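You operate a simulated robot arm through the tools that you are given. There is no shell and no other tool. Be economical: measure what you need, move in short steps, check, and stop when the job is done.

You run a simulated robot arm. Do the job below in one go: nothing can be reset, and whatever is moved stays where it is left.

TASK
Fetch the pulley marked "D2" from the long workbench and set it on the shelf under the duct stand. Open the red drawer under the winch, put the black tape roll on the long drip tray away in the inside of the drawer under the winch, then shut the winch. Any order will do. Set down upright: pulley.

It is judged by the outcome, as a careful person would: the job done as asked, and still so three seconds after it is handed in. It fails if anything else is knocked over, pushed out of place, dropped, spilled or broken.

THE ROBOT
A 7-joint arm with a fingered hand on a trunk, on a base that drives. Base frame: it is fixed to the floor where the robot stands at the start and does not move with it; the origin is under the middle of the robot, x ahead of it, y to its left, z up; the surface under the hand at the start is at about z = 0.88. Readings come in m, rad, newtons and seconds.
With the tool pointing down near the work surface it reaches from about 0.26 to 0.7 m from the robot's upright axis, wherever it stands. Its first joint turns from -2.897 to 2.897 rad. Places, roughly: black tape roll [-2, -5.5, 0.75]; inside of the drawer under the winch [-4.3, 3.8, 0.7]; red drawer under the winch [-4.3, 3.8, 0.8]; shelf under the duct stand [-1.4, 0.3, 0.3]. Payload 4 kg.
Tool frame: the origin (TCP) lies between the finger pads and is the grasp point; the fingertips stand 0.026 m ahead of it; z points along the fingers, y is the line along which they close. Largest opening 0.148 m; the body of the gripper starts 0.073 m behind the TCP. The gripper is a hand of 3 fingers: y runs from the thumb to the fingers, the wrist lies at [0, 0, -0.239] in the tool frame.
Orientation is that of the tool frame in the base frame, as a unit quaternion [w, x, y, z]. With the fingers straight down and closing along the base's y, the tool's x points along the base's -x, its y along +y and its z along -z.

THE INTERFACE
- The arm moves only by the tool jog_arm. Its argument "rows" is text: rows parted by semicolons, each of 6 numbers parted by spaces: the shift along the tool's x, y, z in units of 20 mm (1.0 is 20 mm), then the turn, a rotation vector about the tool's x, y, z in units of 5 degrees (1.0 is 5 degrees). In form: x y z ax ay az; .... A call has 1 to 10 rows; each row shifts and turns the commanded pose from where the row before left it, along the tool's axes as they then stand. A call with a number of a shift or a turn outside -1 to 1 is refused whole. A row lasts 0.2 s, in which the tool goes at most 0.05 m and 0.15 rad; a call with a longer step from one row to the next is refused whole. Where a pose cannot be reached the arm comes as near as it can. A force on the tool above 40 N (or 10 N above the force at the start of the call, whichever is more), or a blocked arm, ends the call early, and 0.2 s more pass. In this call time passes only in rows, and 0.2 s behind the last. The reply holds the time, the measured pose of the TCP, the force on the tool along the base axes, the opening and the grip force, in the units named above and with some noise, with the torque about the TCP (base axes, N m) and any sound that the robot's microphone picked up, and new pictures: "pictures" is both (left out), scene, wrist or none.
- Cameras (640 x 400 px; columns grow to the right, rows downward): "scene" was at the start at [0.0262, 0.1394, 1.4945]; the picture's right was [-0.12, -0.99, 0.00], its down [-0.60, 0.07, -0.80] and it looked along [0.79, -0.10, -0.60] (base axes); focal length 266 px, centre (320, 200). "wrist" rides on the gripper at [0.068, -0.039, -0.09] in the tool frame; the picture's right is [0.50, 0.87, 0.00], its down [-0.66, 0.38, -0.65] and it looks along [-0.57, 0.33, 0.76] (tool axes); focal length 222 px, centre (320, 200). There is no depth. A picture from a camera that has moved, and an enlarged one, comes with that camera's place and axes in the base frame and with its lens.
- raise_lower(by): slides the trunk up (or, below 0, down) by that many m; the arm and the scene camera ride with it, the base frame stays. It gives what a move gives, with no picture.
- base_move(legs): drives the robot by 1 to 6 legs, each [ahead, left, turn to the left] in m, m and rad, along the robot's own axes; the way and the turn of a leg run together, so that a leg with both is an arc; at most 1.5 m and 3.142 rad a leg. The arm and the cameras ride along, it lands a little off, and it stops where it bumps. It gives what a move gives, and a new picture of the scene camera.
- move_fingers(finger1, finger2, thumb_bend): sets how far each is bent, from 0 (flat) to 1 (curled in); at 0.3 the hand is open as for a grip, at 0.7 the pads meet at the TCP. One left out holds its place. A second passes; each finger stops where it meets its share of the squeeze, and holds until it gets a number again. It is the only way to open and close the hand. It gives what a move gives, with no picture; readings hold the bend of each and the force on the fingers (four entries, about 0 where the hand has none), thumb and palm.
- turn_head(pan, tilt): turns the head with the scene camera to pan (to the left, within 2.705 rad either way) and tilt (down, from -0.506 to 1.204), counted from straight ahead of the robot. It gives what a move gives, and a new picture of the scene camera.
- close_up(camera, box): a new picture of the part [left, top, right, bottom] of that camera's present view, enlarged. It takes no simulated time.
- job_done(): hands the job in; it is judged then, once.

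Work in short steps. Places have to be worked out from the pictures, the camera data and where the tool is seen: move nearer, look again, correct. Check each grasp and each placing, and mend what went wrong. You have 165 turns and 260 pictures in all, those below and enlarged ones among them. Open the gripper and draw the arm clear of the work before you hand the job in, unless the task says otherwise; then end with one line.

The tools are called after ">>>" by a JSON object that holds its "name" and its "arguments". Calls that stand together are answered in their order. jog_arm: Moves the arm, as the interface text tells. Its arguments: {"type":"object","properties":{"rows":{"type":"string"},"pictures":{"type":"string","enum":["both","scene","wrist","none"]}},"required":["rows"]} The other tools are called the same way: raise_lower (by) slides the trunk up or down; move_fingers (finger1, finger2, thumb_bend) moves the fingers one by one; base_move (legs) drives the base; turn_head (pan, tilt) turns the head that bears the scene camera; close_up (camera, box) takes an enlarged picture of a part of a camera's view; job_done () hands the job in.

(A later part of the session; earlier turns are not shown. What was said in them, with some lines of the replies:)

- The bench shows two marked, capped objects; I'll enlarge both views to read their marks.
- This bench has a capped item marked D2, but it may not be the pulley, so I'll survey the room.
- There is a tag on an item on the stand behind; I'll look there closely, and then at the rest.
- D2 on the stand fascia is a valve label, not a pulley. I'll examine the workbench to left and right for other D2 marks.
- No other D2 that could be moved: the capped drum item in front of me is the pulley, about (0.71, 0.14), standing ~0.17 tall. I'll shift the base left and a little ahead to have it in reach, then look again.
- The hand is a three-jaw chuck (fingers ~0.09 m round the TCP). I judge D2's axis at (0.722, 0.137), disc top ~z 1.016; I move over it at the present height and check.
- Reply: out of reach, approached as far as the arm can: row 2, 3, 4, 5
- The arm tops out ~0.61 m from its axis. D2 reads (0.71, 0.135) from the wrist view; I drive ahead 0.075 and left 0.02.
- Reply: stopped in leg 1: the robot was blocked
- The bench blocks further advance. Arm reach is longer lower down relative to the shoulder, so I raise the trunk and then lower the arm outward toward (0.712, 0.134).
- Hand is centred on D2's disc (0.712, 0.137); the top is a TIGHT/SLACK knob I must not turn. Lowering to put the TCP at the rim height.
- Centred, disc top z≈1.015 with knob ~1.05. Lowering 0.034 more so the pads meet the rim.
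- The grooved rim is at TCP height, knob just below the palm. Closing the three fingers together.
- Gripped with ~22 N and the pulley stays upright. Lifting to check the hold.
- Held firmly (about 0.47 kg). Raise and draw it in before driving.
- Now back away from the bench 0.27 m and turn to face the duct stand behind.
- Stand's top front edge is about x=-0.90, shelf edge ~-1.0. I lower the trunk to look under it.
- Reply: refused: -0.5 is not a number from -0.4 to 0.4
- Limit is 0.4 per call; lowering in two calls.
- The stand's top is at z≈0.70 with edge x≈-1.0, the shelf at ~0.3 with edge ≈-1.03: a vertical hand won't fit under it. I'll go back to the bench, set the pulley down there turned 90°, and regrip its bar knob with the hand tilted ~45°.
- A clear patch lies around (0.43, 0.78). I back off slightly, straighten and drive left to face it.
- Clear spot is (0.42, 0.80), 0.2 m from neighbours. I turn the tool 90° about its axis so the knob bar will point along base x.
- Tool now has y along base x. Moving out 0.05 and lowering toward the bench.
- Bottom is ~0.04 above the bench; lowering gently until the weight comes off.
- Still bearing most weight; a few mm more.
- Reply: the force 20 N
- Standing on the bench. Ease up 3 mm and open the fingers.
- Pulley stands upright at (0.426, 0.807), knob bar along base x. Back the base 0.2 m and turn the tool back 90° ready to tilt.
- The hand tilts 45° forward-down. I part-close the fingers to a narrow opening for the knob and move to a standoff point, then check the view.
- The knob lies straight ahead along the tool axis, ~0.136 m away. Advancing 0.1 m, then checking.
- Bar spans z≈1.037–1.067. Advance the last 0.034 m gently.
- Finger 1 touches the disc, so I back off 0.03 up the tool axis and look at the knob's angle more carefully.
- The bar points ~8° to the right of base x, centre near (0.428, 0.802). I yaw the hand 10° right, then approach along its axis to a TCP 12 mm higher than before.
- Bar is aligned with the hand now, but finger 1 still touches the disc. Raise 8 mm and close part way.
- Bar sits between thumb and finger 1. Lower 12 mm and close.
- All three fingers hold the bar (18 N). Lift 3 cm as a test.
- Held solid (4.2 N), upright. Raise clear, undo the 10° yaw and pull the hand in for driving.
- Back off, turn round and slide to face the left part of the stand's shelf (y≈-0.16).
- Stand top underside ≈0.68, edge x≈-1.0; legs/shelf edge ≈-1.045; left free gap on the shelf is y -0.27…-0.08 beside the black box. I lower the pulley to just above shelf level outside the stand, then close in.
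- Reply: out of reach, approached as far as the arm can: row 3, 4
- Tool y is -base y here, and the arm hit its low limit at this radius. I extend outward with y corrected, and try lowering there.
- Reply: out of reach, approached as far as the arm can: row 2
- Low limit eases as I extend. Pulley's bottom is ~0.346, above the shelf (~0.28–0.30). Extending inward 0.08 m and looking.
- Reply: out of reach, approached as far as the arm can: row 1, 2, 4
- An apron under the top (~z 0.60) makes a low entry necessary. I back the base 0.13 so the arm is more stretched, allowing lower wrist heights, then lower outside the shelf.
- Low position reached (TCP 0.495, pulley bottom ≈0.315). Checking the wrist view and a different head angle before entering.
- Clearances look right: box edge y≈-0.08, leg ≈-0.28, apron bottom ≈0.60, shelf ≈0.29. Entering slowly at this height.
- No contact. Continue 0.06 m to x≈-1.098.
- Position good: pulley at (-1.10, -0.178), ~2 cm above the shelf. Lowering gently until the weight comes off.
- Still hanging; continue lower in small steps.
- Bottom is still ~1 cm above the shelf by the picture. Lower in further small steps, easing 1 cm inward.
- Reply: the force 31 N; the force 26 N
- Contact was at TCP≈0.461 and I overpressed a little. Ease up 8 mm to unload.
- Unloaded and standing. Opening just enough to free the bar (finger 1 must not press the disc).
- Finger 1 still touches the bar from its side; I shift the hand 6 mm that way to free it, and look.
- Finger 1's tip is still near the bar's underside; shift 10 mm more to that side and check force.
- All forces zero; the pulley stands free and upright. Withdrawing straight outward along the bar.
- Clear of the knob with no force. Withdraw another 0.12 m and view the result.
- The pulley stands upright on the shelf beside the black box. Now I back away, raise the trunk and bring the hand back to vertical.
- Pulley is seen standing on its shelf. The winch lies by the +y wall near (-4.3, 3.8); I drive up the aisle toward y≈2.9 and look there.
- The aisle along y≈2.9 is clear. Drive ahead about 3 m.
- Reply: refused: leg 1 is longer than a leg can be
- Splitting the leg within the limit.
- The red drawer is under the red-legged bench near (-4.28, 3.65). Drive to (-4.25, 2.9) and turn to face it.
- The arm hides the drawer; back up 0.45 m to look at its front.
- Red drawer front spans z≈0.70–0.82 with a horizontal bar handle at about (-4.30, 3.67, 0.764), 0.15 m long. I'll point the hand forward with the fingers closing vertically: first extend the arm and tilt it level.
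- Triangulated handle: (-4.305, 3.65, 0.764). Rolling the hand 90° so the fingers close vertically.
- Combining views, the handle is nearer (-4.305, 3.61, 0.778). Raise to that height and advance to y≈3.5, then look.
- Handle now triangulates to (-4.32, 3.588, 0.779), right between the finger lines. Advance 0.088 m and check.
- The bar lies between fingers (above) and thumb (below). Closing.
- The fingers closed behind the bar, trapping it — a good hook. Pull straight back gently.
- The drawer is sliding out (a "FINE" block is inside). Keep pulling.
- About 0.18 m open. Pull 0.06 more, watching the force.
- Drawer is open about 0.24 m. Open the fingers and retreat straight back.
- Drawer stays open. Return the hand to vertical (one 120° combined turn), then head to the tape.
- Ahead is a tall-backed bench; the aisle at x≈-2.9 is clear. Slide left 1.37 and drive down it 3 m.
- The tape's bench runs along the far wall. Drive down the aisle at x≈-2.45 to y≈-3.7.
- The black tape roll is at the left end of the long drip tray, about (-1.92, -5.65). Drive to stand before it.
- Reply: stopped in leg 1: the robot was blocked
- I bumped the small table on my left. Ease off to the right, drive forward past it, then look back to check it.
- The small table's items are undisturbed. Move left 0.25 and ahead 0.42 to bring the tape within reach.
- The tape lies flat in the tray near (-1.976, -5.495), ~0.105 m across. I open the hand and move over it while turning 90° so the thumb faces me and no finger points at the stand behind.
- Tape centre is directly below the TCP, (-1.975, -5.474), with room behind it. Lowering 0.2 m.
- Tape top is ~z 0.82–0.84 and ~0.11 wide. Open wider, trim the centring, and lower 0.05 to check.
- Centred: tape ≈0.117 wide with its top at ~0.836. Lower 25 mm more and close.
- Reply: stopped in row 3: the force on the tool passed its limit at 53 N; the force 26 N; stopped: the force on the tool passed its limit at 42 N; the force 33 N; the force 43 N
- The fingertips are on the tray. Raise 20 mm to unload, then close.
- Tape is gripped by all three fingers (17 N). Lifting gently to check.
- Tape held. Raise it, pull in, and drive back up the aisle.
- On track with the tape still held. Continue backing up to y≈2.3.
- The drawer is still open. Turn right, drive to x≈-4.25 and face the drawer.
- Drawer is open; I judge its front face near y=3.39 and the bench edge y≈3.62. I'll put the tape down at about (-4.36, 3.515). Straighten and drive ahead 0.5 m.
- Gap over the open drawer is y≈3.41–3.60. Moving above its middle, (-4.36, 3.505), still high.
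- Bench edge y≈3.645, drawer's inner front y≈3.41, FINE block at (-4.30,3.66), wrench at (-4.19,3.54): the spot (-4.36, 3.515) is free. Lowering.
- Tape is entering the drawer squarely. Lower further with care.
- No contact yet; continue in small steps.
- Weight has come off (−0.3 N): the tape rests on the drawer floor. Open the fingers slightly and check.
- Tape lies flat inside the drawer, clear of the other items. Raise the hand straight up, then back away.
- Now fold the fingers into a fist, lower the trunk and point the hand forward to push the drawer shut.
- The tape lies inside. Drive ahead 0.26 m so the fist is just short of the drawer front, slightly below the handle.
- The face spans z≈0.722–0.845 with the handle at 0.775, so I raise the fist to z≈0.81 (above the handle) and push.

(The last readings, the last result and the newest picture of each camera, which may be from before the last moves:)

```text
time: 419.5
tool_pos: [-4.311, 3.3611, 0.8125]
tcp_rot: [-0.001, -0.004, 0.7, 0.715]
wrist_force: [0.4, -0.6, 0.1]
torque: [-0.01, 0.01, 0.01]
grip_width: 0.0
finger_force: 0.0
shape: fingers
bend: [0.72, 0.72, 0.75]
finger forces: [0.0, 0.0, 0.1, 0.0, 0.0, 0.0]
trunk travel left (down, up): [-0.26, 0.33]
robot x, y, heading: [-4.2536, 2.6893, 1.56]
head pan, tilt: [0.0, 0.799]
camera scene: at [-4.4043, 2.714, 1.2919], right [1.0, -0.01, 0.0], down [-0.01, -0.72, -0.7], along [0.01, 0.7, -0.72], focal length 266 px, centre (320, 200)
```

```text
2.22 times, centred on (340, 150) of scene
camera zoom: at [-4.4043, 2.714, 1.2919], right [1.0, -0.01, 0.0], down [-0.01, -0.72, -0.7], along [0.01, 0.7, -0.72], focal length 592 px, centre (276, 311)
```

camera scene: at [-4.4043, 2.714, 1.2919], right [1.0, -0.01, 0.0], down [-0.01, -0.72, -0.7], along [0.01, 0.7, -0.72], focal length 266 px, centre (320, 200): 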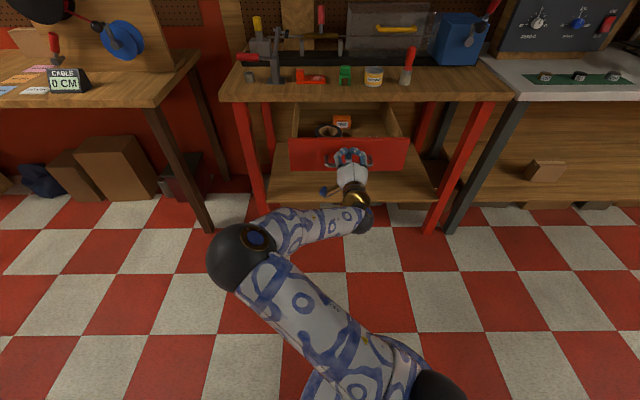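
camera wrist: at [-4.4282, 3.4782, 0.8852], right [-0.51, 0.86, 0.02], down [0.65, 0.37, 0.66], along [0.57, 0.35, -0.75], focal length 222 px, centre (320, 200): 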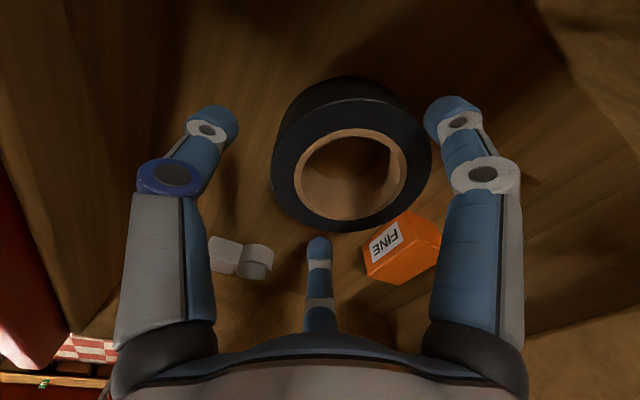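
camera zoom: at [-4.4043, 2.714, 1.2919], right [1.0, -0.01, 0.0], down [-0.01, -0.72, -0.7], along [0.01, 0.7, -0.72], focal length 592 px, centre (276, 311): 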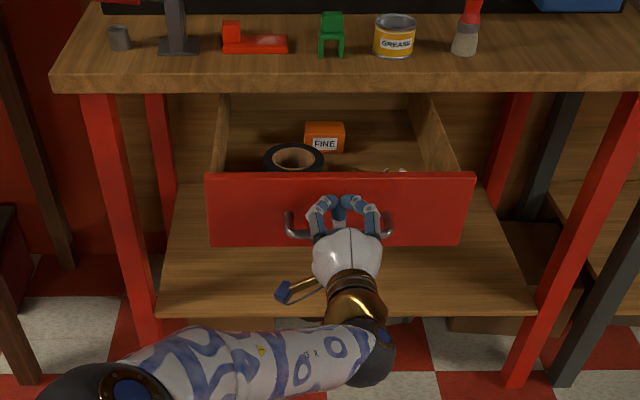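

The fist is pushing the face and the drawer moves in smoothly. Continue 0.16 m.

>>> {"name": "jog_arm", "arguments": {"rows": "0 0 .8 0 0 0;0 0 .8 0 0 0;0 0 .8 0 0 0;0 0 .8 0 0 0;0 0 .8 0 0 0;0 0 .8 0 0 0;0 0 .8 0 0 0;0 0 .8 0 0 0;0 0 .8 0 0 0;0 0 .8 0 0 0", "pictures": "scene"}}

>>> {"name": "close_up", "arguments": {"camera": "scene", "box": [220, 60, 460, 240]}}

```text
time: 421.7
tool_pos: [-4.3124, 3.522, 0.8154]
tcp_rot: [-0.002, -0.003, 0.7, 0.714]
wrist_force: [0.4, -0.4, 0.1]
torque: [0.02, 0.0, 0.0]
grip_width: 0.0
finger_force: 0.1
shape: fingers
bend: [0.72, 0.72, 0.75]
finger forces: [0.1, 0.0, 0.0, 0.0, 0.1, 0.0]
trunk travel left (down, up): [-0.26, 0.33]
robot x, y, heading: [-4.252, 2.6912, 1.562]
head pan, tilt: [0.0, 0.799]
camera scene: at [-4.4043, 2.7142, 1.2919], right [1.0, -0.01, 0.0], down [-0.01, -0.72, -0.7], along [0.01, 0.7, -0.72], focal length 266 px, centre (320, 200)
```

scene: 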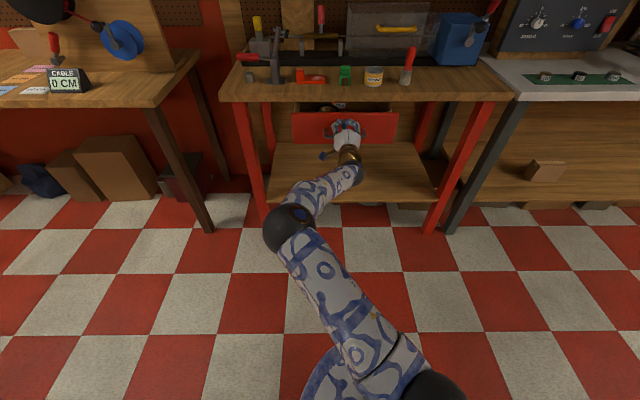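

```text
2.22 times, centred on (340, 150) of scene
camera zoom: at [-4.4043, 2.7142, 1.2919], right [1.0, -0.01, 0.0], down [-0.01, -0.72, -0.7], along [0.01, 0.7, -0.72], focal length 592 px, centre (276, 311)
```

zoom: 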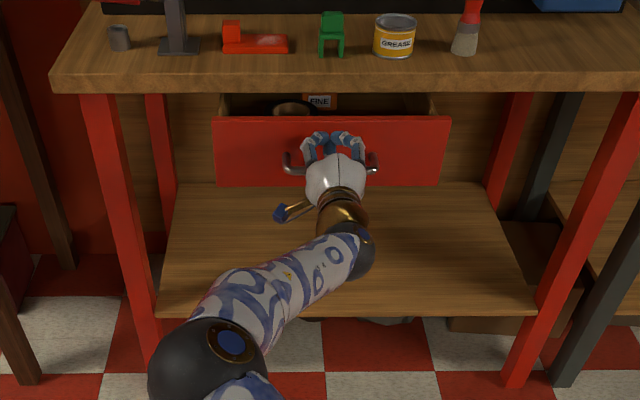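

About 0.07 m remains. Push on in smaller steps until it seats.

>>> {"name": "jog_arm", "arguments": {"rows": "0 0 .6 0 0 0;0 0 .6 0 0 0;0 0 .6 0 0 0;0 0 .5 0 0 0;0 0 .4 0 0 0", "pictures": "scene"}}

>>> {"name": "close_up", "arguments": {"camera": "scene", "box": [220, 60, 460, 240]}}

```text
time: 422.9
tool_pos: [-4.3125, 3.5736, 0.8163]
tcp_rot: [-0.001, -0.003, 0.7, 0.714]
wrist_force: [-0.5, 0.3, 0.6]
torque: [-0.02, 0.03, 0.03]
grip_width: 0.0
finger_force: 0.1
shape: fingers
bend: [0.72, 0.72, 0.75]
finger forces: [0.0, 0.0, 0.0, 0.1, 0.5, 0.1]
trunk travel left (down, up): [-0.26, 0.33]
robot x, y, heading: [-4.2577, 2.6928, 1.561]
head pan, tilt: [0.0, 0.799]
camera scene: at [-4.4043, 2.7141, 1.2919], right [1.0, -0.01, 0.0], down [-0.01, -0.72, -0.7], along [0.01, 0.7, -0.72], focal length 266 px, centre (320, 200)
```

scene: 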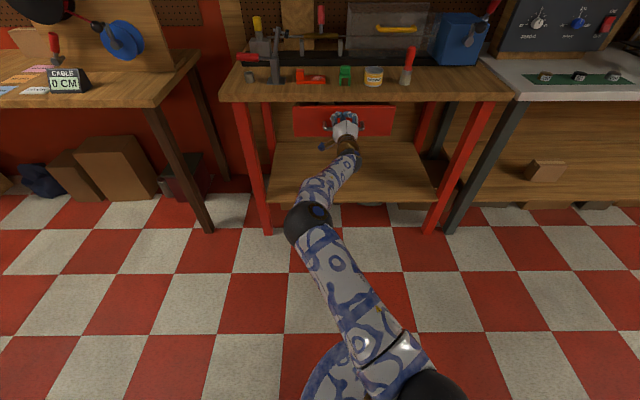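

```text
2.22 times, centred on (340, 150) of scene
camera zoom: at [-4.4043, 2.7141, 1.2919], right [1.0, -0.01, 0.0], down [-0.01, -0.72, -0.7], along [0.01, 0.7, -0.72], focal length 592 px, centre (276, 311)
```

zoom: 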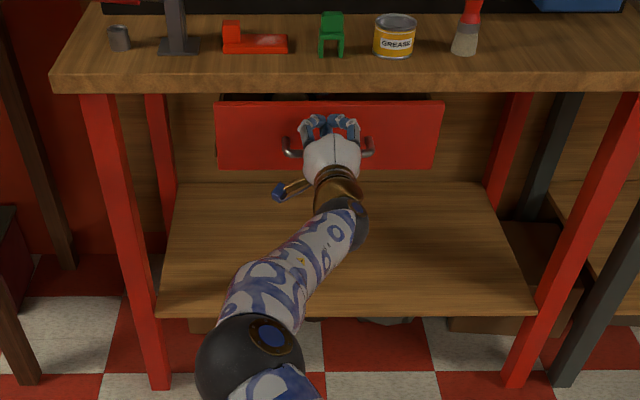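

Nearly shut; push the last centimetres until the force rises.

>>> {"name": "jog_arm", "arguments": {"rows": "0 0 .4 0 0 0;0 0 .4 0 0 0;0 0 .4 0 0 0;0 0 .4 0 0 0", "pictures": "scene"}}

>>> {"name": "close_up", "arguments": {"camera": "scene", "box": [220, 60, 460, 240]}}

```text
time: 423.7
tool_pos: [-4.3126, 3.5908, 0.8243]
tcp_rot: [-0.002, -0.003, 0.697, 0.717]
wrist_force: [0.8, -36.0, 12.6]
torque: [-1.81, -0.05, 0.01]
grip_width: 0.0
finger_force: 18.4
shape: fingers
bend: [0.72, 0.72, 0.74]
finger forces: [0.1, 0.0, 0.0, 0.0, 37.4, 0.0]
trunk travel left (down, up): [-0.26, 0.33]
robot x, y, heading: [-4.2489, 2.6906, 1.559]
head pan, tilt: [0.0, 0.799]
stopped in row 3: the force on the tool passed its limit at 68 N (the readings are from after the stop); the commanded pose is now the measured one
camera scene: at [-4.4041, 2.7079, 1.2922], right [1.0, -0.01, 0.0], down [-0.01, -0.71, -0.7], along [0.01, 0.7, -0.71], focal length 266 px, centre (320, 200)
```

scene: 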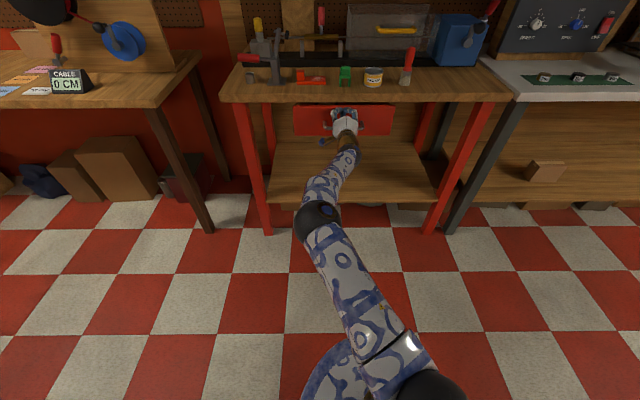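

```text
2.22 times, centred on (340, 150) of scene
camera zoom: at [-4.4041, 2.7079, 1.2922], right [1.0, -0.01, 0.0], down [-0.01, -0.71, -0.7], along [0.01, 0.7, -0.71], focal length 592 px, centre (276, 311)
```

zoom: 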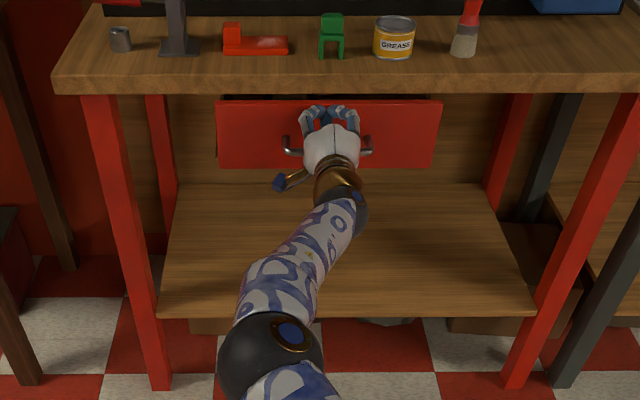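

Force jumped: the drawer should be seated. Retract the fist and view the front from the same kind of angle as before opening.

>>> {"name": "jog_arm", "arguments": {"rows": "0 0 -.6 0 0 0;0 0 -1 0 0 0;0 0 -1 0 0 0;0 0 -1 0 0 0;0 0 -1 0 0 0;0 0 -1 0 0 0;0 0 -1 0 0 0;0 0 -1 0 0 0", "pictures": "none"}}

>>> {"name": "base_move", "arguments": {"legs": [[-0.27, 0, 0]]}}

>>> {"name": "turn_head", "arguments": {"pan": -0.05, "tilt": 0.351}}

>>> {"name": "close_up", "arguments": {"camera": "scene", "box": [230, 150, 450, 310]}}

```text
time: 425.5
tool_pos: [-4.3117, 3.4421, 0.8163]
tcp_rot: [-0.001, -0.003, 0.699, 0.715]
wrist_force: [-0.4, 0.2, -0.3]
torque: [0.03, 0.0, 0.0]
grip_width: 0.0
finger_force: 0.1
shape: fingers
bend: [0.72, 0.72, 0.75]
finger forces: [0.1, 0.1, 0.0, 0.1, 0.0, 0.0]
trunk travel left (down, up): [-0.26, 0.33]
robot x, y, heading: [-4.2531, 2.6935, 1.56]
head pan, tilt: [0.0, 0.799]
```

```text
time: 427.4
tool_pos: [-4.3189, 3.1699, 0.8163]
tcp_rot: [-0.003, -0.004, 0.699, 0.715]
wrist_force: [0.5, 0.3, 0.1]
torque: [0.0, -0.02, 0.01]
grip_width: 0.0
finger_force: 0.1
shape: fingers
bend: [0.72, 0.72, 0.75]
finger forces: [0.0, 0.0, 0.1, 0.1, 0.0, 0.1]
trunk travel left (down, up): [-0.26, 0.33]
robot x, y, heading: [-4.2534, 2.4234, 1.564]
head pan, tilt: [0.0, 0.799]
camera scene: at [-4.4065, 2.4411, 1.2919], right [1.0, 0.0, 0.0], down [0.0, -0.72, -0.7], along [0.0, 0.7, -0.72], focal length 266 px, centre (320, 200)
```

scene: 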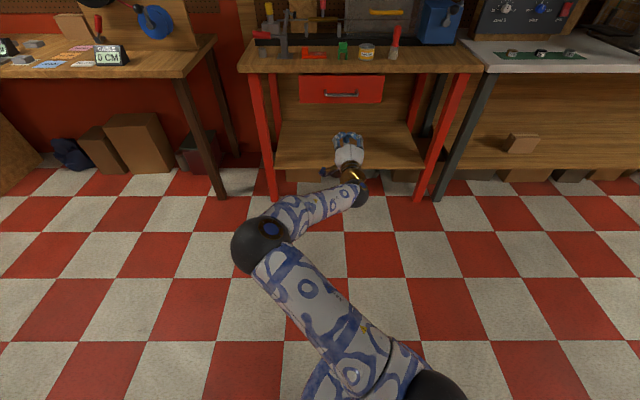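

```text
time: 428.3
tool_pos: [-4.3182, 3.1696, 0.8147]
tcp_rot: [-0.004, -0.005, 0.699, 0.715]
wrist_force: [0.2, 0.6, 0.3]
torque: [-0.01, -0.02, -0.03]
grip_width: 0.0003
finger_force: 0.1
shape: fingers
bend: [0.72, 0.72, 0.75]
finger forces: [0.1, 0.0, 0.0, 0.0, 0.0, 0.1]
trunk travel left (down, up): [-0.26, 0.33]
robot x, y, heading: [-4.2572, 2.4193, 1.566]
head pan, tilt: [-0.051, 0.351]
camera scene: at [-4.4017, 2.4533, 1.3315], right [1.0, -0.05, 0.0], down [-0.02, -0.34, -0.94], along [0.05, 0.94, -0.34], focal length 266 px, centre (320, 200)
```

scene: 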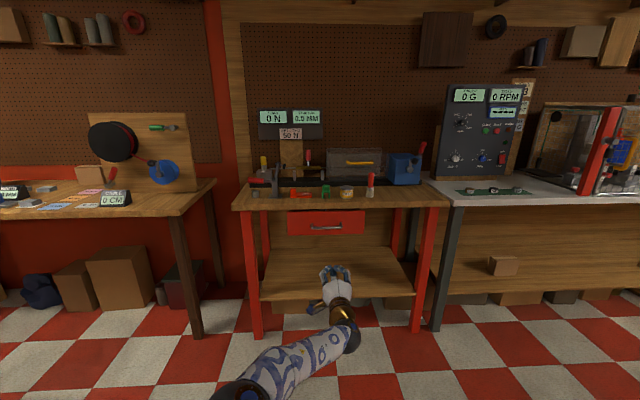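

```text
2.50 times, centred on (340, 230) of scene
camera zoom: at [-4.4017, 2.4533, 1.3315], right [1.0, -0.05, 0.0], down [-0.02, -0.34, -0.94], along [0.05, 0.94, -0.34], focal length 666 px, centre (270, 125)
```

zoom: 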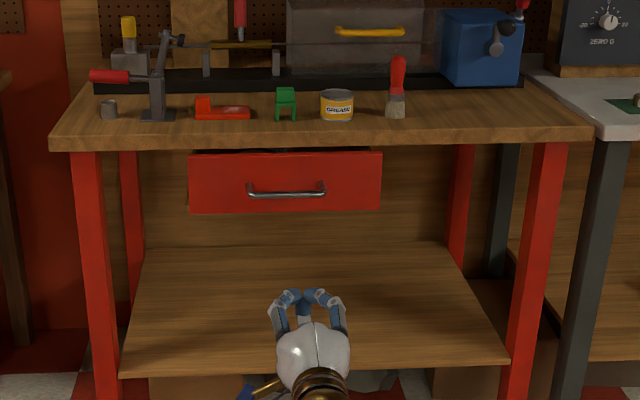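

The front matches its closed position (same computed handle y≈3.62 as before opening). Open the hand and back clear, with a last look.

>>> {"name": "move_fingers", "arguments": {"finger1": 0.3, "finger2": 0.3, "thumb_bend": 0.3}}

>>> {"name": "base_move", "arguments": {"legs": [[-0.2, 0, 0]]}}

>>> {"name": "close_up", "arguments": {"camera": "scene", "box": [220, 130, 460, 300]}}

```text
time: 429.3
tool_pos: [-4.3186, 3.17, 0.8156]
tcp_rot: [-0.003, -0.005, 0.699, 0.715]
wrist_force: [-0.1, -0.5, -0.4]
torque: [-0.02, -0.01, -0.03]
grip_width: 0.1263
finger_force: 0.1
shape: fingers
bend: [0.3, 0.3, 0.3]
finger forces: [0.0, 0.1, 0.0, 0.1, 0.1, 0.0]
trunk travel left (down, up): [-0.26, 0.33]
robot x, y, heading: [-4.2575, 2.4197, 1.566]
head pan, tilt: [-0.051, 0.351]
```

```text
time: 430.9
tool_pos: [-4.3198, 2.9755, 0.8157]
tcp_rot: [-0.004, -0.006, 0.699, 0.715]
wrist_force: [-0.4, -0.7, -0.3]
torque: [-0.01, 0.0, -0.05]
grip_width: 0.1264
finger_force: 0.0
shape: fingers
bend: [0.3, 0.3, 0.3]
finger forces: [0.0, 0.0, 0.0, 0.1, 0.0, 0.0]
trunk travel left (down, up): [-0.26, 0.33]
robot x, y, heading: [-4.2574, 2.225, 1.567]
head pan, tilt: [-0.051, 0.351]
camera scene: at [-4.4025, 2.2582, 1.3315], right [1.0, -0.05, 0.0], down [-0.02, -0.34, -0.94], along [0.05, 0.94, -0.34], focal length 266 px, centre (320, 200)
```

scene: 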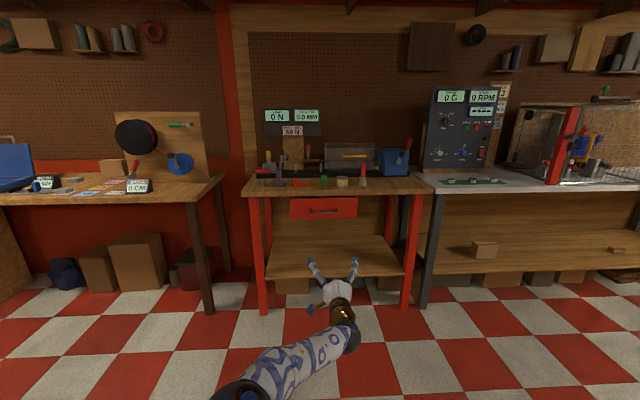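

```text
2.35 times, centred on (340, 215) of scene
camera zoom: at [-4.4025, 2.2582, 1.3315], right [1.0, -0.05, 0.0], down [-0.02, -0.34, -0.94], along [0.05, 0.94, -0.34], focal length 627 px, centre (273, 165)
```

zoom: 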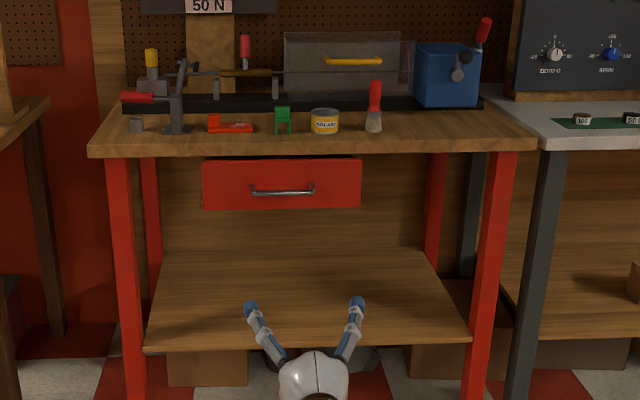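

The drawer is shut with the tape inside, the bench items are in place, the pulley stands on its shelf, and the hand is open and clear. Handing in.

>>> {"name": "job_done", "arguments": {}}

```text
The job is handed in.
```

I set the D2 pulley upright on the shelf under the duct stand, put the black tape roll in the red drawer under the winch, and shut the drawer. I took "shut the winch" to mean that drawer. I bumped the base once against a small table on the way to the tape, and nothing on it looked disturbed afterwards.
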